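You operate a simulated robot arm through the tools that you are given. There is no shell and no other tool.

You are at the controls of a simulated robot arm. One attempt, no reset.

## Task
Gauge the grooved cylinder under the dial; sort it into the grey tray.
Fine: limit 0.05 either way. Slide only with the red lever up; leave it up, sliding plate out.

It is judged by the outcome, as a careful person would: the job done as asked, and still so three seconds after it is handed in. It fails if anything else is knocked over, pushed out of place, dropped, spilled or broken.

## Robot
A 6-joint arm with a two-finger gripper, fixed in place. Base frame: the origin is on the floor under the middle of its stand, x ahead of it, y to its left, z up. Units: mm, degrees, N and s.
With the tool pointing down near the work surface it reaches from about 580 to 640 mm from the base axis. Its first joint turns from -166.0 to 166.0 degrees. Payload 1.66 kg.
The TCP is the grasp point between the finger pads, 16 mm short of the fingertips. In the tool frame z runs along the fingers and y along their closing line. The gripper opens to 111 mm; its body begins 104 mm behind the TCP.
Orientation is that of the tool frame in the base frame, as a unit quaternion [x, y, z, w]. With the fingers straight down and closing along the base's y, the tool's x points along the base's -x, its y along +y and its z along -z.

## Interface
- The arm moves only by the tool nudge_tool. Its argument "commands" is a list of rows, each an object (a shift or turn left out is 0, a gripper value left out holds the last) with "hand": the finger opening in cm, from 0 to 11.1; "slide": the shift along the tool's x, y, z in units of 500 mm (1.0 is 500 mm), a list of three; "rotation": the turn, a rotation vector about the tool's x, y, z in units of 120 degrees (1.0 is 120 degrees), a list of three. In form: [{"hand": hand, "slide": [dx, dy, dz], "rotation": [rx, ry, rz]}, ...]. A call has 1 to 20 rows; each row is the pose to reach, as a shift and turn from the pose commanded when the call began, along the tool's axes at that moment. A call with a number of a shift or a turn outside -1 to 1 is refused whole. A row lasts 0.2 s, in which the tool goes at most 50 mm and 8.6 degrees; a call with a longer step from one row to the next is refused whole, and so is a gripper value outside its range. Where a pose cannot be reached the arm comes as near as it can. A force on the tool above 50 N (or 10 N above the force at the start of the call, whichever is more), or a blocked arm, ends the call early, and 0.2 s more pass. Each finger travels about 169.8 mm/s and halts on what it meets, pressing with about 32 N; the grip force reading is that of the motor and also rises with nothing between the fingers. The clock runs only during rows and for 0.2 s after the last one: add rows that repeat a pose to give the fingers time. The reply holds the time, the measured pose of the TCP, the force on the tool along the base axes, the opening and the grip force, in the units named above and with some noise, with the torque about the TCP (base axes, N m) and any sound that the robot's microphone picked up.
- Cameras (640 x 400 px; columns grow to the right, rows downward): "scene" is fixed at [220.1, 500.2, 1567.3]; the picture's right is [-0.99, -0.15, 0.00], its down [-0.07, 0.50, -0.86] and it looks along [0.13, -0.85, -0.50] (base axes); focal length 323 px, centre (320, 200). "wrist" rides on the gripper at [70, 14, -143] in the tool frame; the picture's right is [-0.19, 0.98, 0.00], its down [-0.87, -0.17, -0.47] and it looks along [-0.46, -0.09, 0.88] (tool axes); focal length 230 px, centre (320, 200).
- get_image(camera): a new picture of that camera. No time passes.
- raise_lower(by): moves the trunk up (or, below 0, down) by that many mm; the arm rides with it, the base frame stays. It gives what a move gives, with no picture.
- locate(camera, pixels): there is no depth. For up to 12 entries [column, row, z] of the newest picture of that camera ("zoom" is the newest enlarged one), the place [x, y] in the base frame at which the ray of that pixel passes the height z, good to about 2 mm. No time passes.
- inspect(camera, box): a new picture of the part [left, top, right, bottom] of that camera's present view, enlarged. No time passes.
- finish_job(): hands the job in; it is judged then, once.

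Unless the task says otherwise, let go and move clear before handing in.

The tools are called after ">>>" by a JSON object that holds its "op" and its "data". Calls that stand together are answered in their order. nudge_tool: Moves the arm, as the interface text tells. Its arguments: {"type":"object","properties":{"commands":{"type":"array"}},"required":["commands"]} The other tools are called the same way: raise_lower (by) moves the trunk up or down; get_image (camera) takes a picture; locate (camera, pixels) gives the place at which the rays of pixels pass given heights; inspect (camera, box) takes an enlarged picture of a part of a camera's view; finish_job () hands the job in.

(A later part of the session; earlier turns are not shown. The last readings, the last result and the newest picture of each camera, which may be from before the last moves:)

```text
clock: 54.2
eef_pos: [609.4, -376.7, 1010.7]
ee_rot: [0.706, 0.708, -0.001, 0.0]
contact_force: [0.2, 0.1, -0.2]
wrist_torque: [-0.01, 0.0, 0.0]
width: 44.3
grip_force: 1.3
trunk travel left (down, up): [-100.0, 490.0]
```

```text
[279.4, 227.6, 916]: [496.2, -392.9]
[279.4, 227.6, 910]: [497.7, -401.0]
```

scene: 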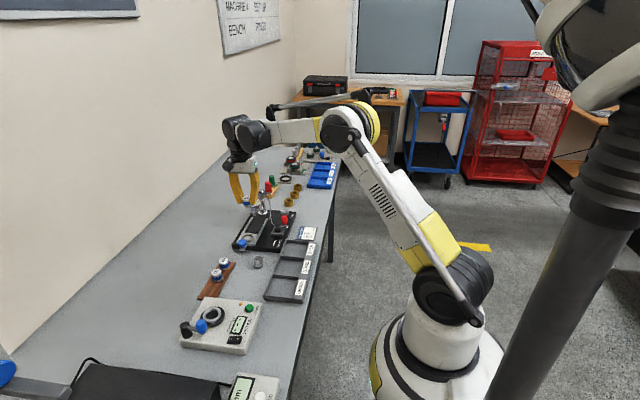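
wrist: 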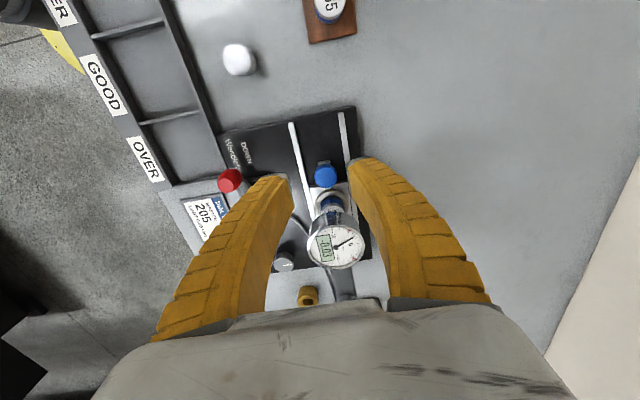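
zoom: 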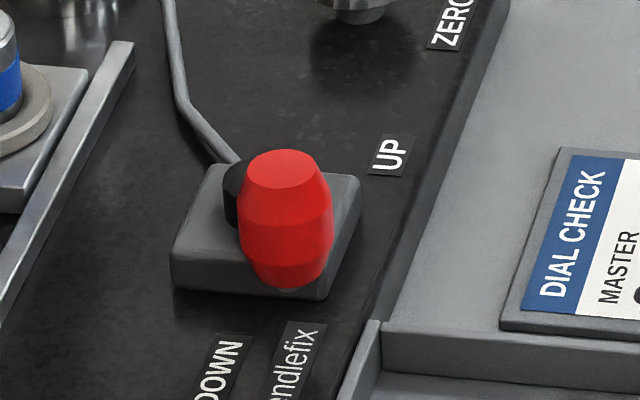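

The red knob at DOWN is at (496,-393), symmetric about the hub (512,-429.5), so the swing is 134°. I'll move above it with the tool turned −23.5°, then descend around it.

>>> {"op": "nudge_tool", "data": {"commands": [{"hand": 4.2, "slide": [-0.0091, -0.0583, 0], "rotation": [0, 0, -0.049]}, {"hand": 4.2, "slide": [-0.0182, -0.1167, 0], "rotation": [0, 0, -0.098]}, {"hand": 4.2, "slide": [-0.0273, -0.175, 0], "rotation": [0, 0, -0.147]}, {"hand": 4.2, "slide": [-0.0364, -0.2333, 0], "rotation": [0, 0, -0.1958]}, {"hand": 4.2, "slide": [-0.0364, -0.2333, 0.06], "rotation": [0, 0, -0.1958]}, {"hand": 4.2, "slide": [-0.0364, -0.2333, 0.12], "rotation": [0, 0, -0.1958]}, {"hand": 4.2, "slide": [-0.0364, -0.2333, 0.16], "rotation": [0, 0, -0.1958]}, {"hand": 4.2, "slide": [-0.0364, -0.2333, 0.17], "rotation": [0, 0, -0.1958]}, {"hand": 4.2, "slide": [-0.0364, -0.2333, 0.17], "rotation": [0, 0, -0.1958]}]}}

>>> {"op": "inspect", "data": {"camera": "wrist", "box": [220, 120, 420, 260]}}

```text
clock: 56.2
eef_pos: [492.4, -395.1, 925.4]
ee_rot: [0.547, 0.837, 0.0, 0.0]
contact_force: [-0.6, 0.7, 0.4]
wrist_torque: [-0.02, -0.02, 0.0]
width: 44.3
grip_force: 1.9
trunk travel left (down, up): [-100.0, 490.0]
```

```text
2.86 times, centred on (320, 190) of wrist
```

zoom: 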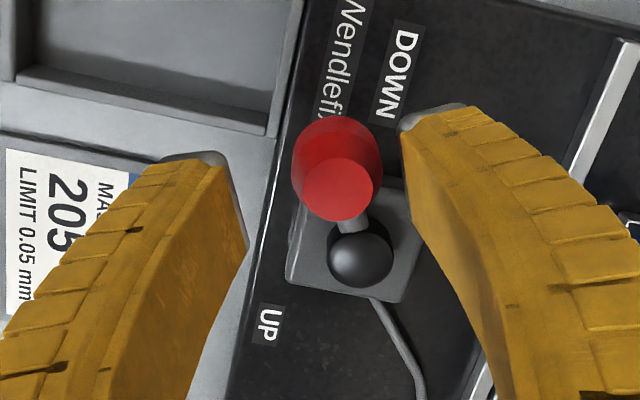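

The knob sits between the fingers near the right one, as planned. I'll lower 17 mm and narrow to the loose cage.

>>> {"op": "nudge_tool", "data": {"commands": [{"hand": 4.2, "slide": [0, 0, 0.015]}, {"hand": 4.2, "slide": [0, 0, 0.034]}, {"hand": 3.5, "slide": [0, 0, 0.034]}, {"hand": 3.0, "slide": [0, 0, 0.034]}, {"hand": 3.0, "slide": [0, 0, 0.034]}]}}

>>> {"op": "inspect", "data": {"camera": "wrist", "box": [220, 120, 420, 260]}}

```text
clock: 57.4
eef_pos: [494.1, -395.1, 909.9]
ee_rot: [0.548, 0.836, 0.0, 0.0]
contact_force: [0.6, 0.0, 0.9]
wrist_torque: [0.0, -0.04, -0.02]
width: 32.7
grip_force: 1.9
trunk travel left (down, up): [-100.0, 490.0]
```

```text
2.86 times, centred on (320, 190) of wrist
```

zoom: 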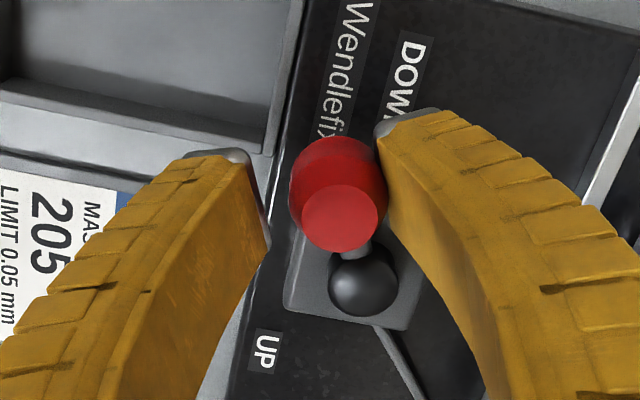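

Caged with the right finger next to the knob. I'll swing the lever back counter-clockwise 66° along the arc.

>>> {"op": "nudge_tool", "data": {"commands": [{"slide": [-0.00106, -0.00829, 0], "rotation": [0, 0, -0.05]}, {"slide": [-0.00299, -0.01642, 0], "rotation": [0, 0, -0.1]}, {"slide": [-0.00575, -0.0243, 0], "rotation": [0, 0, -0.15]}, {"slide": [-0.00932, -0.03186, 0], "rotation": [0, 0, -0.2]}, {"slide": [-0.01366, -0.039, 0], "rotation": [0, 0, -0.25]}, {"slide": [-0.01873, -0.04564, 0], "rotation": [0, 0, -0.3]}, {"slide": [-0.02446, -0.05172, 0], "rotation": [0, 0, -0.35]}, {"slide": [-0.0308, -0.05717, 0], "rotation": [0, 0, -0.4]}, {"slide": [-0.03767, -0.06192, 0], "rotation": [0, 0, -0.45]}, {"slide": [-0.045, -0.06594, 0], "rotation": [0, 0, -0.5]}, {"slide": [-0.05271, -0.06916, 0], "rotation": [0, 0, -0.55]}, {"slide": [-0.05271, -0.06916, 0], "rotation": [0, 0, -0.55]}]}}

>>> {"op": "inspect", "data": {"camera": "wrist", "box": [220, 120, 420, 260]}}

>>> {"op": "inspect", "data": {"camera": "scene", "box": [235, 185, 315, 245]}}

```text
clock: 60.0
eef_pos: [471.4, -431.8, 908.9]
ee_rot: [0.003, 1.0, 0.0, 0.001]
contact_force: [0.7, 0.4, 0.5]
wrist_torque: [-0.01, 0.0, -0.02]
width: 32.8
grip_force: 1.9
trunk travel left (down, up): [-100.0, 490.0]
```

```text
2.86 times, centred on (320, 190) of wrist
```

zoom: 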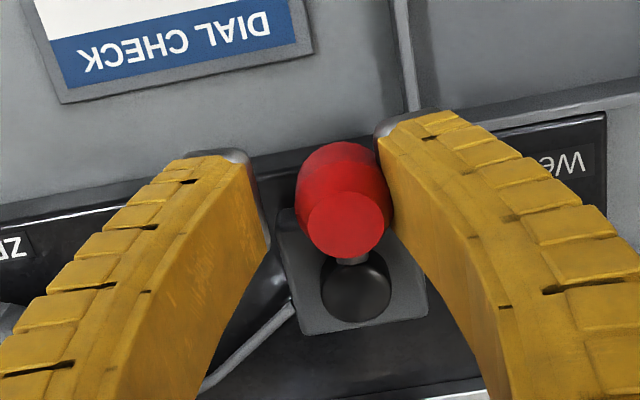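

```text
6.67 times, centred on (275, 215) of scene
```

zoom: 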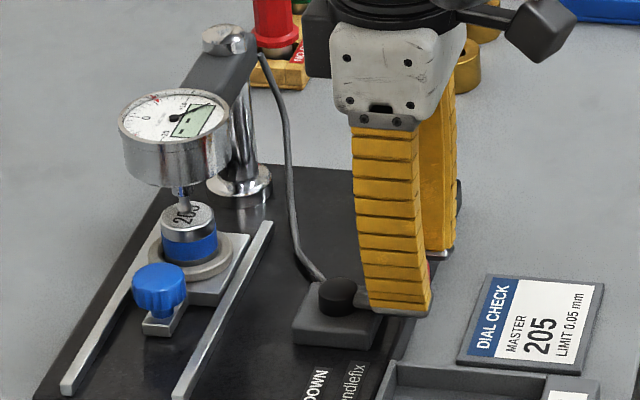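

The lever is halfway and the plunger is lifting. I'll continue with the next 66°.

>>> {"op": "nudge_tool", "data": {"commands": [{"slide": [-0.00106, -0.00829, 0], "rotation": [0, 0, -0.05]}, {"slide": [-0.00299, -0.01642, 0], "rotation": [0, 0, -0.1]}, {"slide": [-0.00575, -0.0243, 0], "rotation": [0, 0, -0.15]}, {"slide": [-0.00932, -0.03186, 0], "rotation": [0, 0, -0.2]}, {"slide": [-0.01366, -0.039, 0], "rotation": [0, 0, -0.25]}, {"slide": [-0.01873, -0.04564, 0], "rotation": [0, 0, -0.3]}, {"slide": [-0.02446, -0.05172, 0], "rotation": [0, 0, -0.35]}, {"slide": [-0.0308, -0.05717, 0], "rotation": [0, 0, -0.4]}, {"slide": [-0.03767, -0.06192, 0], "rotation": [0, 0, -0.45]}, {"slide": [-0.045, -0.06594, 0], "rotation": [0, 0, -0.5]}, {"slide": [-0.05271, -0.06916, 0], "rotation": [0, 0, -0.55]}, {"slide": [-0.05271, -0.06916, 0], "rotation": [0, 0, -0.55]}]}}

>>> {"op": "inspect", "data": {"camera": "wrist", "box": [220, 120, 420, 260]}}

>>> {"op": "inspect", "data": {"camera": "scene", "box": [235, 185, 315, 245]}}

```text
clock: 62.6
eef_pos: [498.1, -466.8, 908.5]
ee_rot: [-0.541, 0.841, 0.0, 0.0]
contact_force: [0.2, 0.4, -0.6]
wrist_torque: [0.0, 0.02, 0.0]
width: 32.7
grip_force: 1.8
trunk travel left (down, up): [-100.0, 490.0]
```

```text
2.86 times, centred on (320, 190) of wrist
```

zoom: 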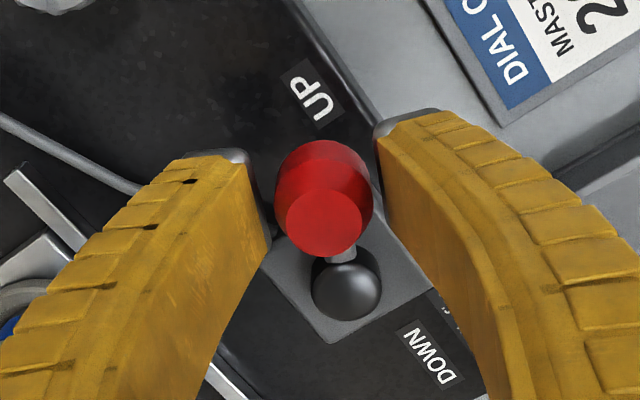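

```text
6.67 times, centred on (275, 215) of scene
```

zoom: 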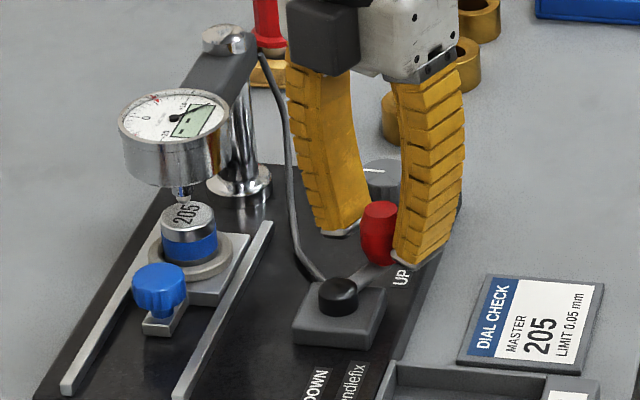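

The lever snapped on to the UP stop and the plunger is clear of the master. I'll lift straight off the knob at the present opening and then check.

>>> {"op": "nudge_tool", "data": {"commands": [{"hand": 3.0, "slide": [0, 0.004, -0.02]}, {"hand": 3.0, "slide": [0, 0.004, -0.06]}, {"hand": 3.0, "slide": [0, 0.004, -0.13]}, {"hand": 3.0, "slide": [0, 0.004, -0.204]}, {"hand": 4.2, "slide": [0, 0.004, -0.204]}]}}

>>> {"op": "get_image", "data": {"camera": "wrist"}}

>>> {"op": "inspect", "data": {"camera": "scene", "box": [235, 185, 315, 245]}}

>>> {"op": "inspect", "data": {"camera": "scene", "box": [262, 208, 302, 233]}}

```text
clock: 63.8
eef_pos: [496.5, -466.7, 1012.1]
ee_rot: [-0.541, 0.841, -0.001, 0.0]
contact_force: [0.2, 0.7, -0.6]
wrist_torque: [-0.05, 0.01, 0.01]
width: 44.4
grip_force: 1.4
trunk travel left (down, up): [-100.0, 490.0]
```

```text
taken
```

wrist: 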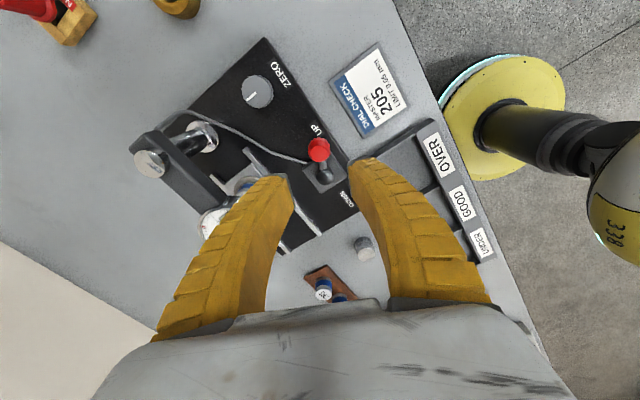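

```text
6.67 times, centred on (275, 215) of scene
```

zoom: 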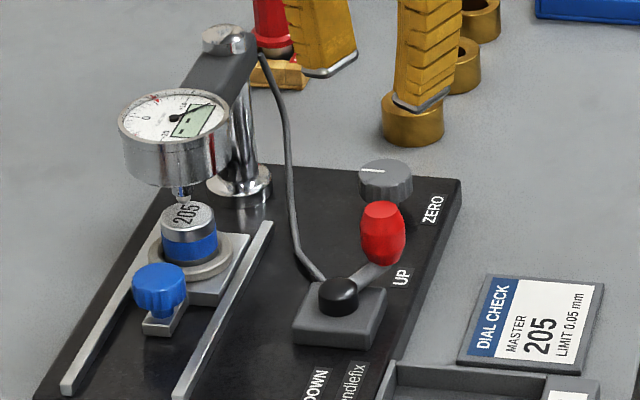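

```text
16.00 times, centred on (282, 220) of scene
```

zoom: 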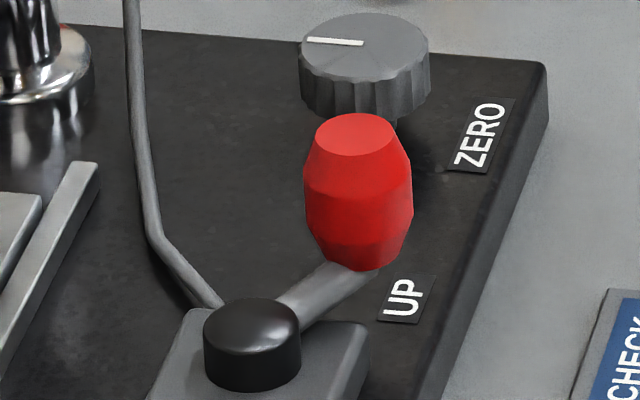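

The lever is exactly back at UP (same picture as at the start). I'll now carry the tool back over the blue knob and turn it to +90°, in two stages at height.

>>> {"op": "nudge_tool", "data": {"commands": [{"slide": [-0.0189, -0.0164, 0], "rotation": [0, 0, 0.0648]}, {"slide": [-0.0379, -0.0329, 0], "rotation": [0, 0, 0.1296]}, {"slide": [-0.0568, -0.0493, 0], "rotation": [0, 0, 0.1944]}, {"slide": [-0.0758, -0.0658, 0], "rotation": [0, 0, 0.2592]}, {"slide": [-0.0947, -0.0822, 0], "rotation": [0, 0, 0.324]}, {"slide": [-0.1136, -0.0986, 0], "rotation": [0, 0, 0.3888]}, {"slide": [-0.1326, -0.1151, 0], "rotation": [0, 0, 0.4536]}, {"slide": [-0.1515, -0.1315, 0], "rotation": [0, 0, 0.5184]}, {"slide": [-0.1705, -0.148, 0], "rotation": [0, 0, 0.5832]}, {"slide": [-0.1894, -0.1644, 0], "rotation": [0, 0, 0.648]}, {"slide": [-0.1894, -0.1644, 0], "rotation": [0, 0, 0.648]}]}}

>>> {"op": "nudge_tool", "data": {"commands": [{"rotation": [0, 0, 0.0648]}, {"rotation": [0, 0, 0.1296]}, {"rotation": [0, 0, 0.1944]}, {"rotation": [0, 0, 0.2592]}, {"rotation": [0, 0, 0.324]}, {"rotation": [0, 0, 0.3888]}, {"rotation": [0, 0, 0.4536]}, {"rotation": [0, 0, 0.5184]}, {"rotation": [0, 0, 0.5832]}, {"hand": 6.0, "rotation": [0, 0, 0.6478]}, {"hand": 6.0, "rotation": [0, 0, 0.6478]}]}}

>>> {"op": "get_image", "data": {"camera": "wrist"}}

```text
clock: 66.2
eef_pos: [610.8, -413.8, 1010.9]
ee_rot: [0.107, 0.994, 0.0, 0.0]
contact_force: [-0.6, -1.4, 0.2]
wrist_torque: [0.0, 0.01, -0.06]
width: 44.5
grip_force: 1.7
trunk travel left (down, up): [-100.0, 490.0]
```

```text
clock: 68.6
eef_pos: [609.2, -415.8, 1011.4]
ee_rot: [0.707, 0.707, 0.0, 0.0]
contact_force: [0.2, -0.5, -0.1]
wrist_torque: [-0.03, -0.02, -0.02]
width: 62.1
grip_force: 0.9
trunk travel left (down, up): [-100.0, 490.0]
```

```text
taken
```

wrist: 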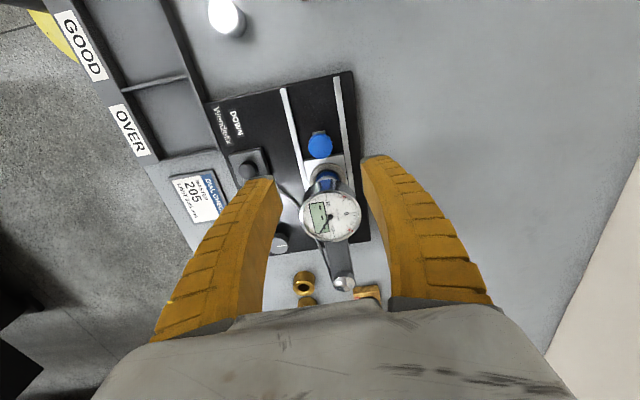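

The blue knob is directly below (320,146). I'll descend around it with 57 mm opening and close on it.

>>> {"op": "nudge_tool", "data": {"commands": [{"hand": 5.5, "slide": [0, 0, 0.05]}, {"hand": 5.5, "slide": [0, 0, 0.11]}, {"hand": 5.5, "slide": [0, 0, 0.16]}, {"hand": 5.5, "slide": [0, 0, 0.2]}, {"hand": 5.5, "slide": [0, 0, 0.225]}, {"hand": 5.5, "slide": [0, 0, 0.236]}, {"hand": 5.5, "slide": [0, 0, 0.236]}, {"hand": 4.0, "slide": [0, 0, 0.236]}, {"hand": 3.0, "slide": [0, 0, 0.236]}, {"hand": 2.0, "slide": [0, 0, 0.236]}, {"hand": 1.0, "slide": [0, 0, 0.236]}, {"hand": 1.0, "slide": [0, 0, 0.236]}]}}

>>> {"op": "inspect", "data": {"camera": "wrist", "box": [270, 150, 390, 310]}}

```text
clock: 71.2
eef_pos: [610.5, -414.7, 892.7]
ee_rot: [0.707, 0.707, -0.001, -0.001]
contact_force: [5.2, 0.3, 1.0]
wrist_torque: [0.02, -0.02, 0.0]
width: 23.7
grip_force: 33.8
trunk travel left (down, up): [-100.0, 490.0]
```

```text
2.50 times, centred on (330, 230) of wrist
```

zoom: 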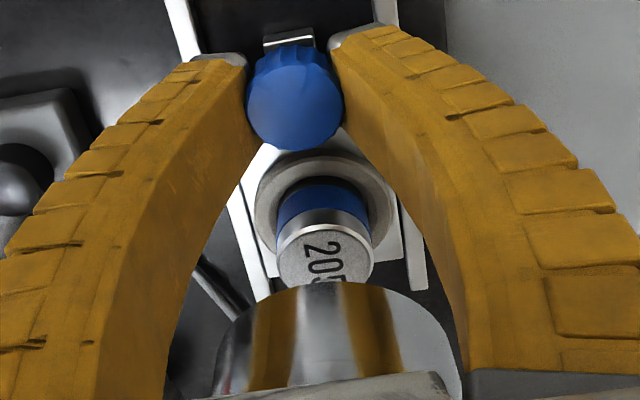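

The knob is gripped with little side force and the lever is up. I'll pull the plate out slowly by 80 mm.

>>> {"op": "nudge_tool", "data": {"commands": [{"slide": [0.005, 0.0004, 0]}, {"slide": [0.015, 0.0004, 0]}, {"slide": [0.025, 0.0004, 0]}, {"slide": [0.035, 0.0004, 0]}, {"slide": [0.045, 0.0004, 0]}, {"slide": [0.055, 0.0004, 0]}, {"slide": [0.065, 0.0004, 0]}, {"slide": [0.075, 0.0004, 0]}, {"slide": [0.085, 0.0004, 0]}, {"slide": [0.095, 0.0004, 0]}, {"slide": [0.105, 0.0004, 0]}, {"slide": [0.115, 0.0004, 0]}, {"slide": [0.125, 0.0004, 0]}, {"slide": [0.135, 0.0004, 0]}, {"slide": [0.145, 0.0004, 0]}, {"slide": [0.155, 0.0004, 0]}, {"slide": [0.16, 0.0004, 0]}, {"slide": [0.16, 0.0004, 0]}]}}

>>> {"op": "inspect", "data": {"camera": "wrist", "box": [230, 130, 410, 310]}}

>>> {"op": "inspect", "data": {"camera": "scene", "box": [215, 185, 305, 255]}}

```text
clock: 75.0
eef_pos: [610.0, -335.3, 893.2]
ee_rot: [0.706, 0.708, -0.001, 0.0]
contact_force: [5.9, 0.2, 5.4]
wrist_torque: [-0.05, -0.04, 0.05]
width: 23.0
grip_force: 34.2
trunk travel left (down, up): [-100.0, 490.0]
```

```text
2.22 times, centred on (320, 220) of wrist
```

zoom: 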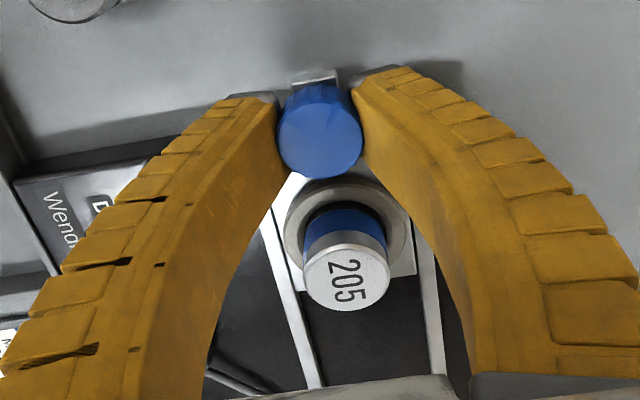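

```text
5.71 times, centred on (260, 220) of scene
```

zoom: 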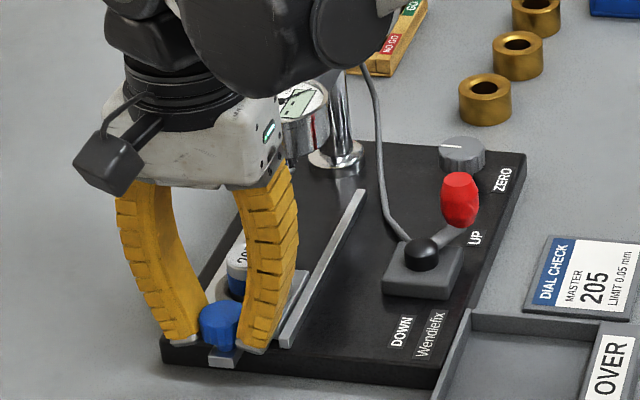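

The plate followed 80 mm with the master still standing. I'll pull the rest in small steps to feel the outer stop.

>>> {"op": "nudge_tool", "data": {"commands": [{"slide": [0.006, 0.0006, 0]}, {"slide": [0.012, 0.0006, 0]}, {"slide": [0.018, 0.0006, 0]}, {"slide": [0.021, 0.0006, 0]}, {"slide": [0.023, 0.0006, 0]}, {"slide": [0.023, 0.0006, 0]}]}}

```text
clock: 76.4
eef_pos: [609.8, -323.5, 892.6]
ee_rot: [0.707, 0.707, -0.001, 0.001]
contact_force: [6.5, -14.5, 8.1]
wrist_torque: [-0.34, -0.05, -0.07]
width: 23.4
grip_force: 33.9
trunk travel left (down, up): [-100.0, 490.0]
```

−14.5 N along y: the outer stop is reached. I'll ease 0.7 mm, open and rise.

>>> {"op": "nudge_tool", "data": {"commands": [{"hand": 1.0, "slide": [-0.0014, 0, 0]}, {"hand": 2.5, "slide": [-0.0014, 0, 0]}, {"hand": 4.0, "slide": [-0.0014, 0, 0]}, {"hand": 6.0, "slide": [-0.0014, 0, 0]}, {"hand": 6.0, "slide": [-0.0014, 0, 0]}, {"hand": 6.0, "slide": [-0.0014, 0, -0.05]}, {"hand": 6.0, "slide": [-0.0014, 0, -0.11]}, {"hand": 6.0, "slide": [-0.0014, 0, -0.18]}, {"hand": 6.0, "slide": [-0.0014, 0, -0.235]}, {"hand": 6.0, "slide": [-0.0014, 0, -0.235]}]}}

>>> {"op": "get_image", "data": {"camera": "wrist"}}

>>> {"op": "inspect", "data": {"camera": "scene", "box": [215, 185, 305, 255]}}

```text
clock: 78.6
eef_pos: [608.7, -324.1, 1011.0]
ee_rot: [0.707, 0.707, 0.001, 0.0]
contact_force: [0.8, 0.2, 0.5]
wrist_torque: [-0.03, 0.0, 0.0]
width: 62.1
grip_force: 0.9
trunk travel left (down, up): [-100.0, 490.0]
```

```text
taken
```

wrist: 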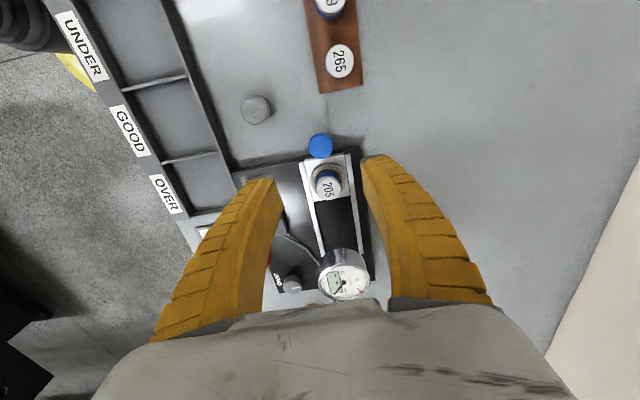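

```text
5.71 times, centred on (260, 220) of scene
```

zoom: 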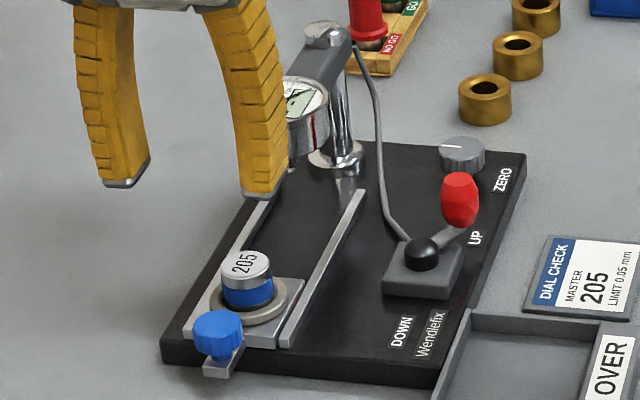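

The plate is out and the 205 master stands in the ring. I'll move over it, descend around it and check centring before gripping it to return it to its rack.

>>> {"op": "nudge_tool", "data": {"commands": [{"hand": 6.0, "slide": [-0.05, 0, 0]}, {"hand": 6.0, "slide": [-0.1048, -0.0006, 0]}, {"hand": 6.0, "slide": [-0.1048, -0.0006, 0.06]}, {"hand": 6.0, "slide": [-0.1048, -0.0006, 0.12]}, {"hand": 6.0, "slide": [-0.1048, -0.0006, 0.17]}, {"hand": 6.0, "slide": [-0.1048, -0.0006, 0.21]}, {"hand": 6.0, "slide": [-0.1048, -0.0006, 0.229]}, {"hand": 6.0, "slide": [-0.1048, -0.0006, 0.229]}]}}

>>> {"op": "inspect", "data": {"camera": "wrist", "box": [260, 140, 380, 215]}}

```text
clock: 80.4
eef_pos: [610.3, -376.7, 896.2]
ee_rot: [0.708, 0.707, 0.0, 0.0]
contact_force: [-0.2, 0.2, 0.1]
wrist_torque: [0.01, -0.02, -0.02]
width: 62.1
grip_force: 1.2
trunk travel left (down, up): [-100.0, 490.0]
```

```text
5.33 times, centred on (320, 178) of wrist
```

zoom: 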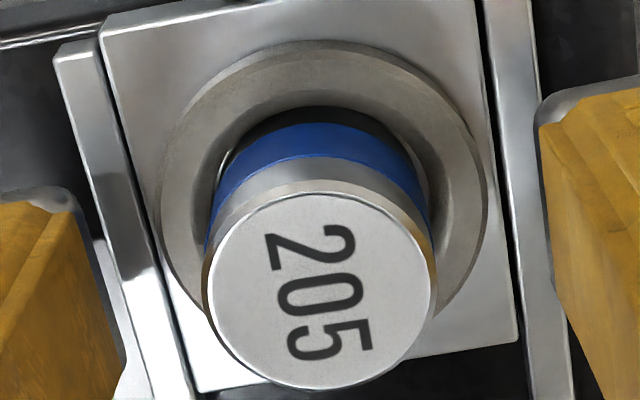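

The master's top is at the same place in the view as when it was held before (319,286 vs 318,288). I'll grip it, lift, and raise to z ≈ 960.

>>> {"op": "nudge_tool", "data": {"commands": [{"hand": 4.0, "slide": [0, 0, 0]}, {"hand": 3.0, "slide": [0, 0, 0]}, {"hand": 2.0, "slide": [0, 0, 0]}, {"hand": 1.0, "slide": [0, 0, 0]}, {"hand": 1.0, "slide": [0, 0, 0]}, {"hand": 1.0, "slide": [0, 0, 0]}]}}

```text
clock: 81.8
eef_pos: [609.3, -377.4, 896.8]
ee_rot: [0.707, 0.707, 0.0, 0.0]
contact_force: [2.6, -0.7, 9.8]
wrist_torque: [0.14, -0.01, -0.06]
width: 24.6
grip_force: 31.9
trunk travel left (down, up): [-100.0, 490.0]
```

Gripped (32 N). Lifting slowly out of the ring.

>>> {"op": "nudge_tool", "data": {"commands": [{"slide": [0, 0, -0.005]}, {"slide": [0, 0, -0.015]}, {"slide": [0, 0, -0.03]}, {"slide": [0, 0, -0.06]}, {"slide": [0, 0, -0.12]}, {"slide": [0, 0, -0.14]}, {"slide": [0, 0, -0.14]}]}}

>>> {"op": "get_image", "data": {"camera": "wrist"}}

>>> {"op": "inspect", "data": {"camera": "scene", "box": [215, 185, 305, 255]}}

```text
clock: 83.4
eef_pos: [610.3, -375.8, 966.4]
ee_rot: [0.707, 0.707, 0.0, 0.001]
contact_force: [-0.6, 0.3, -2.1]
wrist_torque: [-0.01, 0.0, 0.03]
width: 21.1
grip_force: 32.2
trunk travel left (down, up): [-100.0, 490.0]
```

```text
taken
```

wrist: 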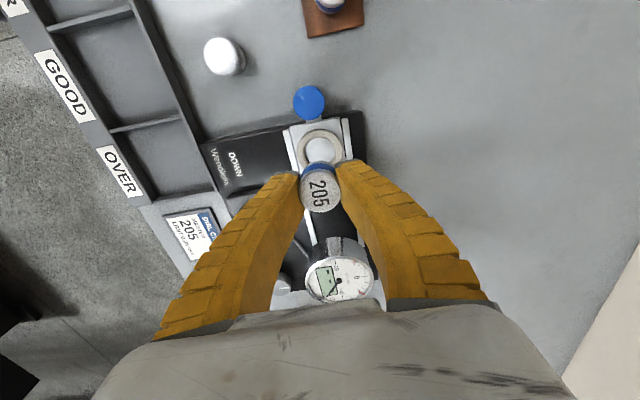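

```text
5.71 times, centred on (260, 220) of scene
```

zoom: 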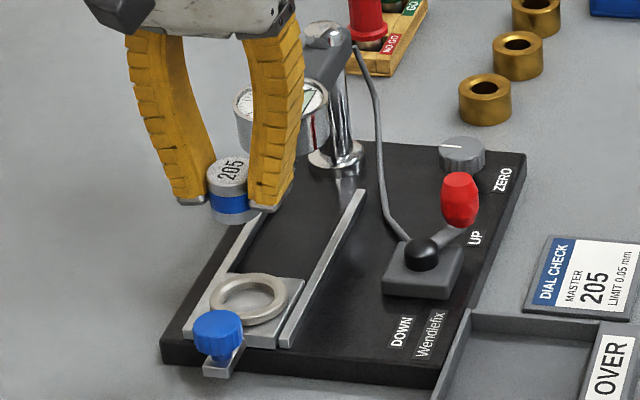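

Master 205 is out and straight in the fingers. I'll carry it back over its place on the rack at (645.5,-136).

>>> {"op": "nudge_tool", "data": {"commands": [{"slide": [0.06, 0.009, 0]}, {"slide": [0.14, 0.0205, 0]}, {"slide": [0.22, 0.0322, 0]}, {"slide": [0.3, 0.0439, 0]}, {"slide": [0.38, 0.0556, 0]}, {"slide": [0.44, 0.0644, 0]}, {"slide": [0.4796, 0.0702, 0]}, {"slide": [0.4796, 0.0702, 0]}, {"slide": [0.4796, 0.0702, 0.07]}, {"slide": [0.4796, 0.0702, 0.13]}, {"slide": [0.4796, 0.0702, 0.15]}, {"slide": [0.4796, 0.0702, 0.15]}]}}

>>> {"op": "get_image", "data": {"camera": "wrist"}}

>>> {"op": "inspect", "data": {"camera": "scene", "box": [170, 235, 250, 300]}}

```text
clock: 86.0
eef_pos: [645.7, -136.7, 889.9]
ee_rot: [0.707, 0.708, 0.0, -0.001]
contact_force: [-0.9, -0.3, -3.3]
wrist_torque: [0.02, -0.01, 0.0]
width: 20.7
grip_force: 31.9
trunk travel left (down, up): [-100.0, 490.0]
```

```text
taken
```

wrist: 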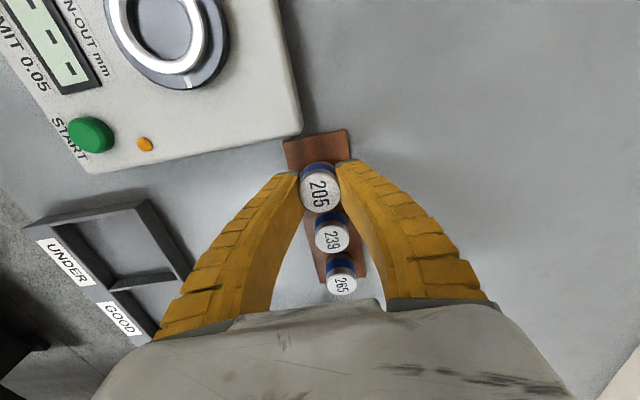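

```text
6.15 times, centred on (210, 268) of scene
```

zoom: 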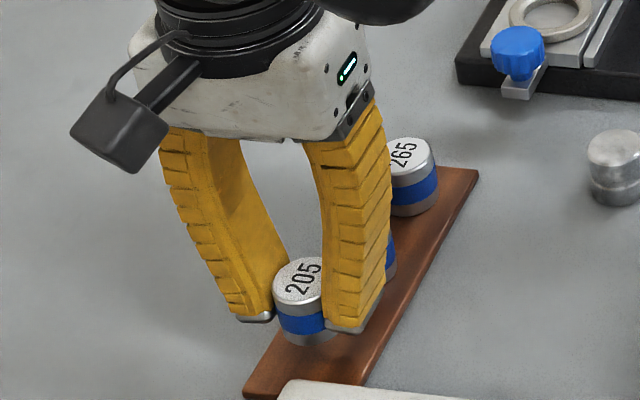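

The master hovers about 20 mm over its spot on the rack. I'll lower it gently to the pick-up height.

>>> {"op": "nudge_tool", "data": {"commands": [{"slide": [0, 0, 0.015]}, {"slide": [0, 0, 0.03]}, {"slide": [0, 0, 0.036]}, {"slide": [0, 0, 0.04]}, {"slide": [0, 0, 0.042]}, {"slide": [0, 0, 0.042]}]}}

>>> {"op": "inspect", "data": {"camera": "scene", "box": [190, 265, 230, 295]}}

```text
clock: 87.4
eef_pos: [645.0, -136.9, 870.9]
ee_rot: [0.707, 0.707, 0.001, 0.001]
contact_force: [7.7, -5.1, 24.6]
wrist_torque: [0.21, -0.09, -0.05]
width: 23.1
grip_force: 32.0
trunk travel left (down, up): [-100.0, 490.0]
```

```text
13.33 times, centred on (210, 280) of scene
```

zoom: 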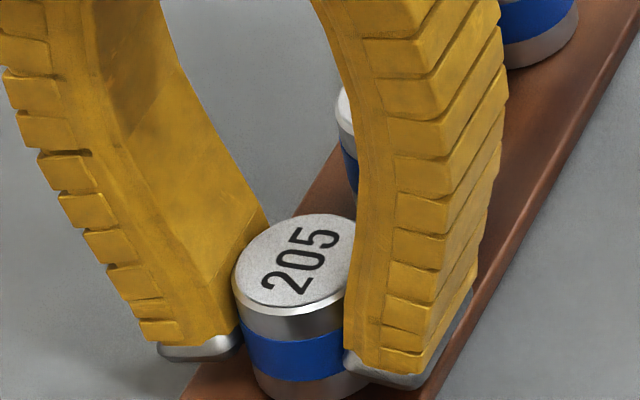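

It's resting with 24.6 N, a bit more than needed. I'll ease up 1 mm and check the force before releasing.

>>> {"op": "nudge_tool", "data": {"commands": [{"slide": [0, 0, -0.002]}, {"slide": [0, 0, -0.003]}, {"slide": [0, 0, -0.003]}]}}

>>> {"op": "inspect", "data": {"camera": "wrist", "box": [260, 140, 380, 215]}}

```text
clock: 88.2
eef_pos: [643.7, -136.4, 872.0]
ee_rot: [0.706, 0.708, 0.0, 0.0]
contact_force: [-0.5, -1.9, 4.2]
wrist_torque: [0.0, 0.04, 0.03]
width: 23.1
grip_force: 32.5
trunk travel left (down, up): [-100.0, 490.0]
```

```text
5.33 times, centred on (320, 178) of wrist
```

zoom: 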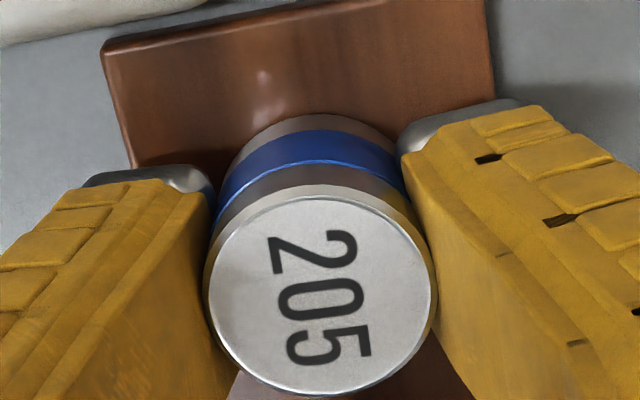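

Only 4 N now: it stands lightly on the rack. I'll open the fingers gradually.

>>> {"op": "nudge_tool", "data": {"commands": [{"hand": 2.4}, {"hand": 3.0}, {"hand": 4.0}, {"hand": 6.0}, {"hand": 6.0}]}}

>>> {"op": "inspect", "data": {"camera": "wrist", "box": [260, 140, 380, 215]}}

>>> {"op": "inspect", "data": {"camera": "scene", "box": [190, 255, 235, 300]}}

```text
clock: 89.4
eef_pos: [645.6, -135.8, 869.7]
ee_rot: [0.707, 0.707, 0.0, 0.0]
contact_force: [0.4, -0.4, 0.1]
wrist_torque: [0.01, -0.03, 0.0]
width: 61.9
grip_force: 1.4
trunk travel left (down, up): [-100.0, 490.0]
```

```text
5.33 times, centred on (320, 178) of wrist
```

zoom: 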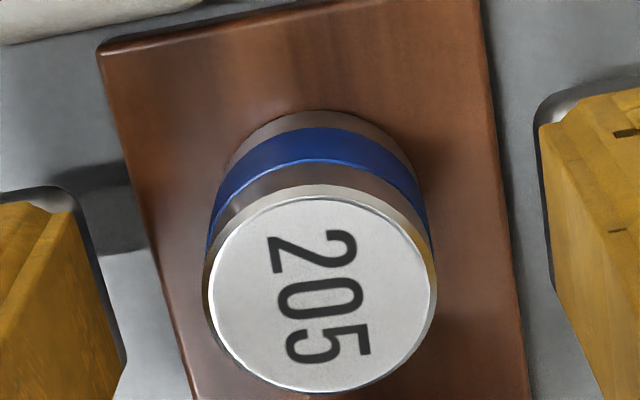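

```text
8.89 times, centred on (212, 278) of scene
```

zoom: 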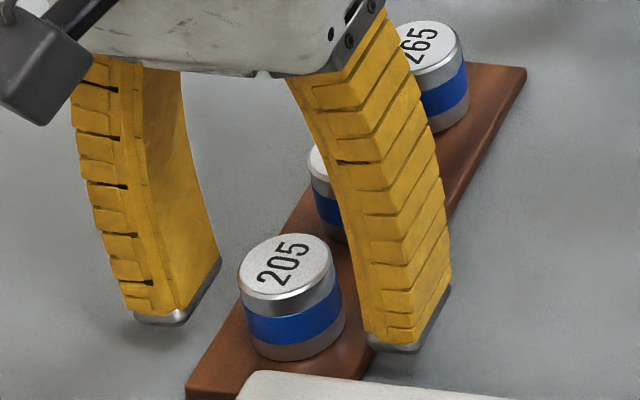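

The 205 master is back upright on its place. I'll rise and move over the grooved cylinder at (540.5,-275.5).

>>> {"op": "nudge_tool", "data": {"commands": [{"hand": 6.0, "slide": [0, 0, -0.05]}, {"hand": 6.0, "slide": [0, 0, -0.12]}, {"hand": 6.0, "slide": [0, 0, -0.178]}, {"hand": 6.0, "slide": [-0.06, -0.045, -0.178]}, {"hand": 6.0, "slide": [-0.12, -0.09, -0.178]}, {"hand": 6.0, "slide": [-0.18, -0.135, -0.178]}, {"hand": 6.0, "slide": [-0.24, -0.18, -0.178]}, {"hand": 6.0, "slide": [-0.2794, -0.2106, -0.178]}, {"hand": 6.0, "slide": [-0.2794, -0.2106, -0.178]}]}}

>>> {"op": "get_image", "data": {"camera": "wrist"}}

>>> {"op": "inspect", "data": {"camera": "wrist", "box": [260, 110, 380, 200]}}

```text
clock: 91.4
eef_pos: [538.7, -275.5, 960.4]
ee_rot: [0.706, 0.708, 0.0, 0.001]
contact_force: [0.2, -0.9, -0.7]
wrist_torque: [0.0, -0.01, -0.01]
width: 62.2
grip_force: 1.1
trunk travel left (down, up): [-100.0, 490.0]
```

```text
taken
```

wrist: 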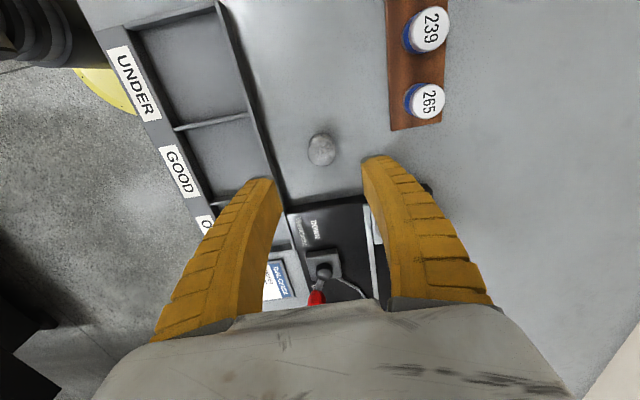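

```text
4.44 times, centred on (320, 155) of wrist
```

zoom: 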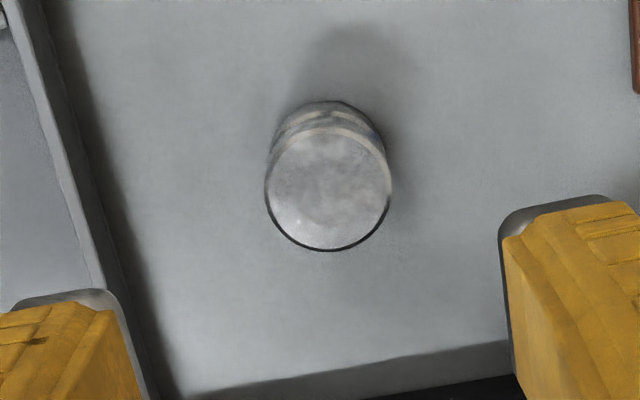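

The cylinder top is centred at zoom (328,189). I'll locate it along with the tray's wall near the −x finger.

>>> {"op": "locate", "data": {"camera": "zoom", "pixels": [[328, 189, 866], [266, 189, 866], [391, 189, 866], [328, 128, 866], [328, 250, 866], [30, 20, 855], [110, 290, 855], [48, 30, 855], [500, 345, 857]]}}

>>> {"op": "inspect", "data": {"camera": "wrist", "box": [80, 0, 300, 220]}}

```text
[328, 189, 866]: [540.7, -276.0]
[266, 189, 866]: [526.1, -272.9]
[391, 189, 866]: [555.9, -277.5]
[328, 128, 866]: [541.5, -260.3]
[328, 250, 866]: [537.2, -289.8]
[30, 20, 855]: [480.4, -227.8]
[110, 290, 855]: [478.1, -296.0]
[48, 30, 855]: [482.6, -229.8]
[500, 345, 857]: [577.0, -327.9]
```

```text
1.82 times, centred on (190, 110) of wrist
```

zoom: 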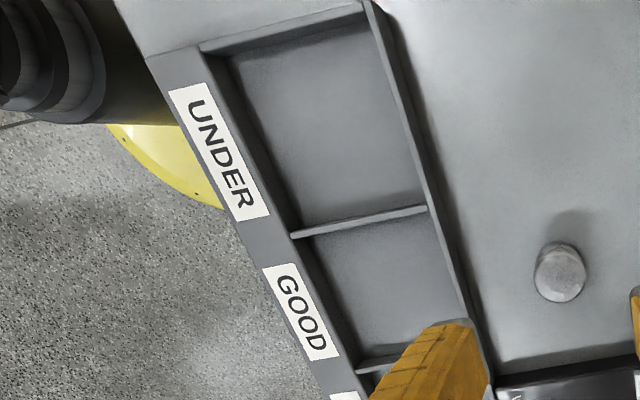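

Cylinder at (540.7,-275.8); the tray wall is at x ≈ 481, so an opening of ~52 mm clears it. I'll descend around the cylinder to TCP z ≈ 863.

>>> {"op": "nudge_tool", "data": {"commands": [{"hand": 5.0, "slide": [0, 0.0004, 0]}, {"hand": 5.0, "slide": [0, 0.0004, 0.06]}, {"hand": 5.0, "slide": [0, 0.0004, 0.12]}, {"hand": 5.0, "slide": [0, 0.0004, 0.16]}, {"hand": 5.0, "slide": [0, 0.0004, 0.185]}, {"hand": 5.0, "slide": [0, 0.0004, 0.194]}, {"hand": 5.0, "slide": [0, 0.0004, 0.194]}]}}

>>> {"op": "inspect", "data": {"camera": "wrist", "box": [260, 140, 380, 215]}}

>>> {"op": "inspect", "data": {"camera": "scene", "box": [220, 225, 300, 285]}}

```text
clock: 93.0
eef_pos: [539.0, -276.2, 861.8]
ee_rot: [0.707, 0.707, 0.0, 0.0]
contact_force: [-0.3, 0.9, 0.1]
wrist_torque: [-0.02, -0.01, 0.01]
width: 52.2
grip_force: 1.5
trunk travel left (down, up): [-100.0, 490.0]
```

```text
5.33 times, centred on (320, 178) of wrist
```

zoom: 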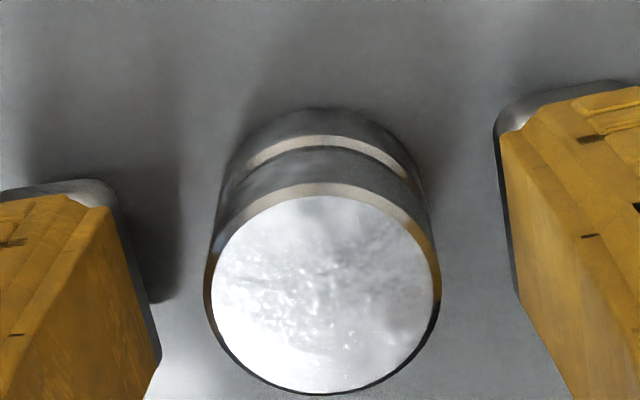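

```text
6.67 times, centred on (260, 255) of scene
```

zoom: 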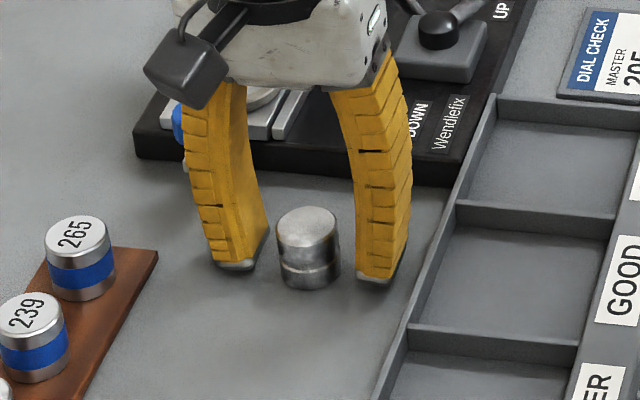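

The cylinder is centred between the fingers (zoom centre 323,290). I'll grip it and lift.

>>> {"op": "nudge_tool", "data": {"commands": [{"hand": 4.0, "slide": [0, 0.0004, 0]}, {"hand": 3.0, "slide": [0, 0.0004, 0]}, {"hand": 2.0, "slide": [0, 0.0004, 0]}, {"hand": 1.0, "slide": [0, 0.0004, 0]}, {"hand": 1.0, "slide": [0, 0.0004, 0]}, {"hand": 1.0, "slide": [0, 0.0004, 0]}, {"hand": 1.0, "slide": [0, 0.0004, -0.005]}, {"hand": 1.0, "slide": [0, 0.0004, -0.02]}, {"hand": 1.0, "slide": [0, 0.0004, -0.06]}, {"hand": 1.0, "slide": [0, 0.0004, -0.12]}, {"hand": 1.0, "slide": [0, 0.0004, -0.2]}, {"hand": 1.0, "slide": [0, 0.0004, -0.2]}]}}

>>> {"op": "inspect", "data": {"camera": "wrist", "box": [260, 140, 380, 215]}}

>>> {"op": "inspect", "data": {"camera": "scene", "box": [225, 215, 285, 260]}}

```text
clock: 95.6
eef_pos: [539.5, -276.8, 962.9]
ee_rot: [0.707, 0.707, 0.0, 0.001]
contact_force: [0.2, -0.1, -0.8]
wrist_torque: [-0.02, -0.04, -0.03]
width: 21.1
grip_force: 32.1
trunk travel left (down, up): [-100.0, 490.0]
```

```text
5.33 times, centred on (320, 178) of wrist
```

zoom: 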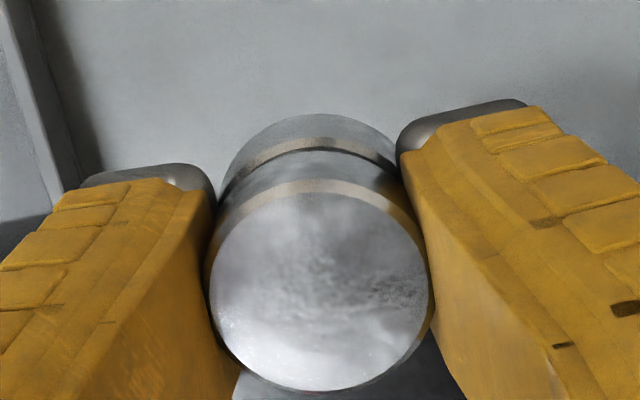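

```text
8.89 times, centred on (255, 238) of scene
```

zoom: 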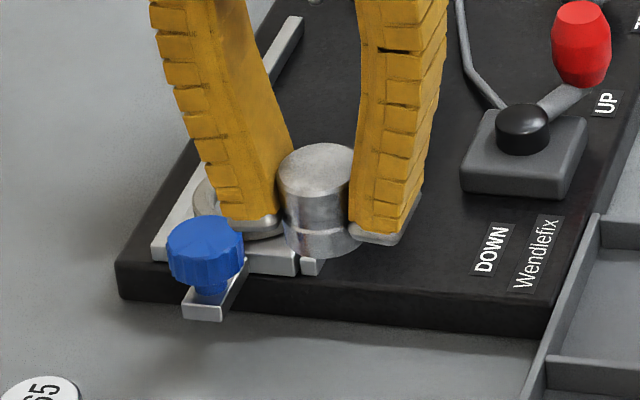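

The cylinder is held straight. I'll carry it over the ring at (610.5,-375.7) and lower to z ≈ 930.

>>> {"op": "nudge_tool", "data": {"commands": [{"slide": [-0.05, 0.035, 0]}, {"slide": [-0.1, 0.07, 0]}, {"slide": [-0.15, 0.105, 0]}, {"slide": [-0.19, 0.132, 0]}, {"slide": [-0.2004, 0.1392, 0]}, {"slide": [-0.2004, 0.1392, 0]}, {"slide": [-0.2004, 0.1392, 0.04]}, {"slide": [-0.2004, 0.1392, 0.066]}, {"slide": [-0.2004, 0.1392, 0.066]}]}}

>>> {"op": "inspect", "data": {"camera": "wrist", "box": [270, 120, 370, 215]}}

>>> {"op": "inspect", "data": {"camera": "scene", "box": [220, 195, 290, 255]}}

```text
clock: 97.6
eef_pos: [609.9, -376.1, 929.7]
ee_rot: [0.707, 0.707, 0.0, 0.0]
contact_force: [-0.1, 0.4, -0.8]
wrist_torque: [0.0, 0.02, -0.01]
width: 21.2
grip_force: 31.5
trunk travel left (down, up): [-100.0, 490.0]
```

```text
4.21 times, centred on (320, 168) of wrist
```

zoom: 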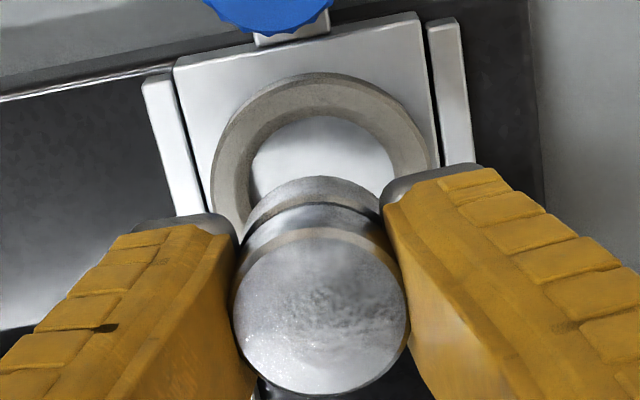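

```text
6.67 times, centred on (255, 225) of scene
```

zoom: 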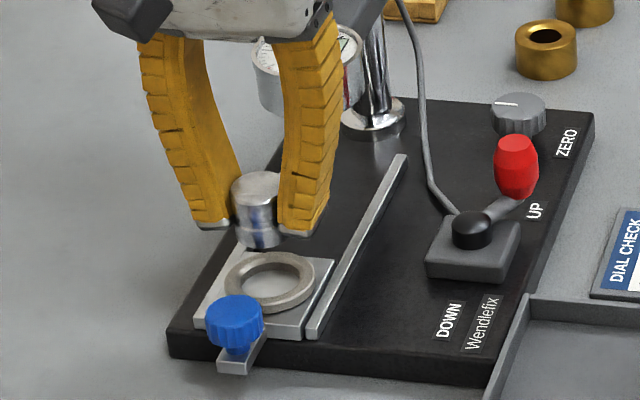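

The view matches the master's approach exactly. I'll lower slowly into the ring.

>>> {"op": "nudge_tool", "data": {"commands": [{"slide": [0, 0, 0.02]}, {"slide": [0, 0, 0.04]}, {"slide": [0, 0, 0.05]}, {"slide": [0, 0, 0.056]}, {"slide": [0, 0, 0.06]}, {"slide": [0, 0, 0.064]}, {"slide": [0, 0, 0.066]}, {"slide": [0, 0, 0.068]}, {"slide": [0, 0, 0.068]}]}}

>>> {"op": "inspect", "data": {"camera": "wrist", "box": [270, 120, 370, 215]}}

```text
clock: 99.6
eef_pos: [609.9, -375.3, 896.6]
ee_rot: [0.707, 0.707, 0.0, 0.0]
contact_force: [1.2, 1.9, 1.2]
wrist_torque: [0.1, 0.0, -0.01]
width: 20.6
grip_force: 32.0
trunk travel left (down, up): [-100.0, 490.0]
```

```text
4.21 times, centred on (320, 168) of wrist
```

zoom: 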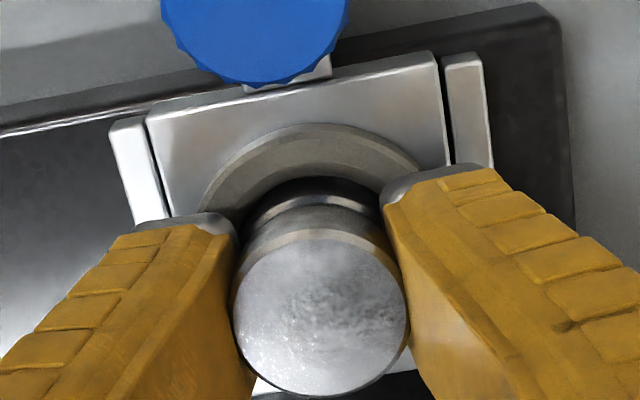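

The cylinder is entering the ring with almost no side force. I'll lower 1.5 mm more until it rests on the plate.

>>> {"op": "nudge_tool", "data": {"commands": [{"slide": [0.0004, 0.0004, 0.001]}, {"slide": [0.0004, 0.0004, 0.002]}, {"slide": [0.0004, 0.0004, 0.003]}, {"slide": [0.0004, 0.0004, 0.003]}]}}

```text
clock: 100.6
eef_pos: [609.9, -376.6, 895.8]
ee_rot: [0.706, 0.708, -0.001, 0.0]
contact_force: [3.9, 1.0, 12.7]
wrist_torque: [0.2, -0.06, 0.0]
width: 21.1
grip_force: 32.1
trunk travel left (down, up): [-100.0, 490.0]
```

The upward force rose to 12.7 N: it rests on the plate. I'll ease up 0.5 mm, open the fingers gradually and check.

>>> {"op": "nudge_tool", "data": {"commands": [{"hand": 1.0, "slide": [0, 0, -0.001]}, {"hand": 2.4, "slide": [0, 0, -0.001]}, {"hand": 3.0, "slide": [0, 0, -0.001]}, {"hand": 4.0, "slide": [0, 0, -0.001]}, {"hand": 5.5, "slide": [0, 0, -0.001]}, {"hand": 5.5, "slide": [0, 0, -0.001]}]}}

>>> {"op": "inspect", "data": {"camera": "wrist", "box": [270, 120, 370, 215]}}

>>> {"op": "inspect", "data": {"camera": "scene", "box": [225, 215, 275, 250]}}

```text
clock: 102.0
eef_pos: [609.4, -375.8, 896.3]
ee_rot: [0.707, 0.707, 0.0, 0.0]
contact_force: [-0.2, 0.6, 0.8]
wrist_torque: [0.0, 0.0, -0.01]
width: 56.9
grip_force: 1.4
trunk travel left (down, up): [-100.0, 490.0]
```

```text
4.21 times, centred on (320, 168) of wrist
```

zoom: 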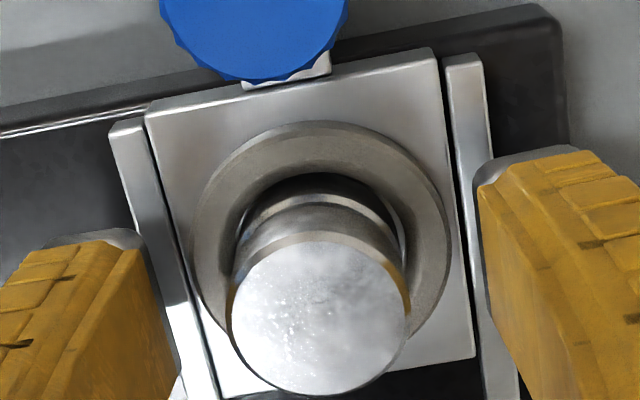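

```text
11.43 times, centred on (250, 232) of scene
```

zoom: 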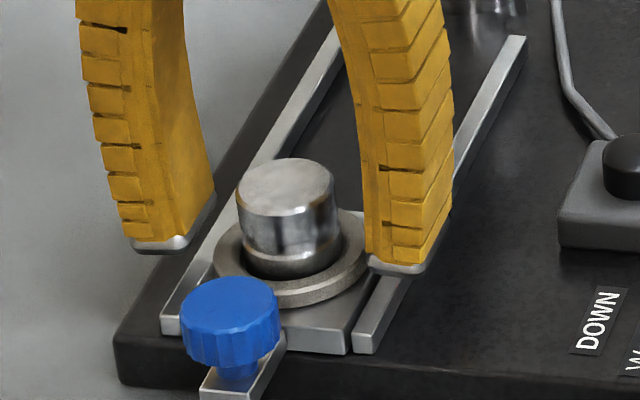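

The cylinder stands seated in the ring. I'll lift, shift over the blue knob, come down around it and grip it.

>>> {"op": "nudge_tool", "data": {"commands": [{"hand": 5.5, "slide": [0, 0, -0.04]}, {"hand": 5.5, "slide": [0, 0, -0.09]}, {"hand": 5.5, "slide": [0.05, 0, -0.09]}, {"hand": 5.5, "slide": [0.105, 0, -0.09]}, {"hand": 5.5, "slide": [0.105, 0, -0.05]}, {"hand": 5.5, "slide": [0.105, 0, -0.015]}, {"hand": 5.5, "slide": [0.105, 0, 0.005]}, {"hand": 5.5, "slide": [0.105, 0, 0.005]}, {"hand": 4.0, "slide": [0.105, 0, 0.005]}, {"hand": 3.0, "slide": [0.105, 0, 0.005]}, {"hand": 2.0, "slide": [0.105, 0, 0.005]}, {"hand": 1.0, "slide": [0.105, 0, 0.005]}, {"hand": 1.0, "slide": [0.105, 0, 0.005]}]}}

>>> {"op": "inspect", "data": {"camera": "wrist", "box": [230, 130, 410, 310]}}

>>> {"op": "inspect", "data": {"camera": "scene", "box": [220, 195, 300, 255]}}

```text
clock: 104.8
eef_pos: [608.9, -323.0, 892.3]
ee_rot: [0.707, 0.707, -0.001, 0.001]
contact_force: [2.5, -0.9, 3.3]
wrist_torque: [-0.67, -0.03, 0.03]
width: 24.0
grip_force: 34.0
trunk travel left (down, up): [-100.0, 490.0]
```

```text
2.22 times, centred on (320, 220) of wrist
```

zoom: 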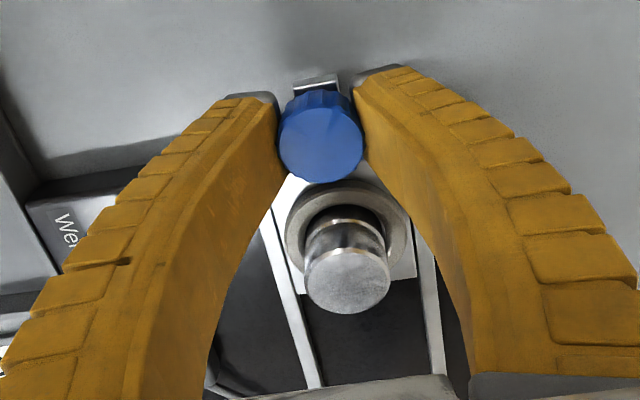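

```text
6.67 times, centred on (260, 225) of scene
```

zoom: 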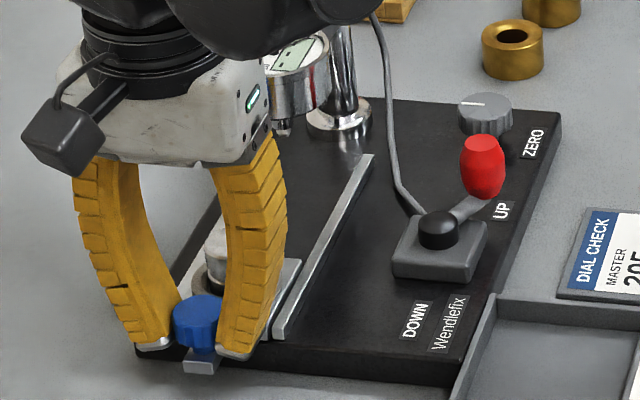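

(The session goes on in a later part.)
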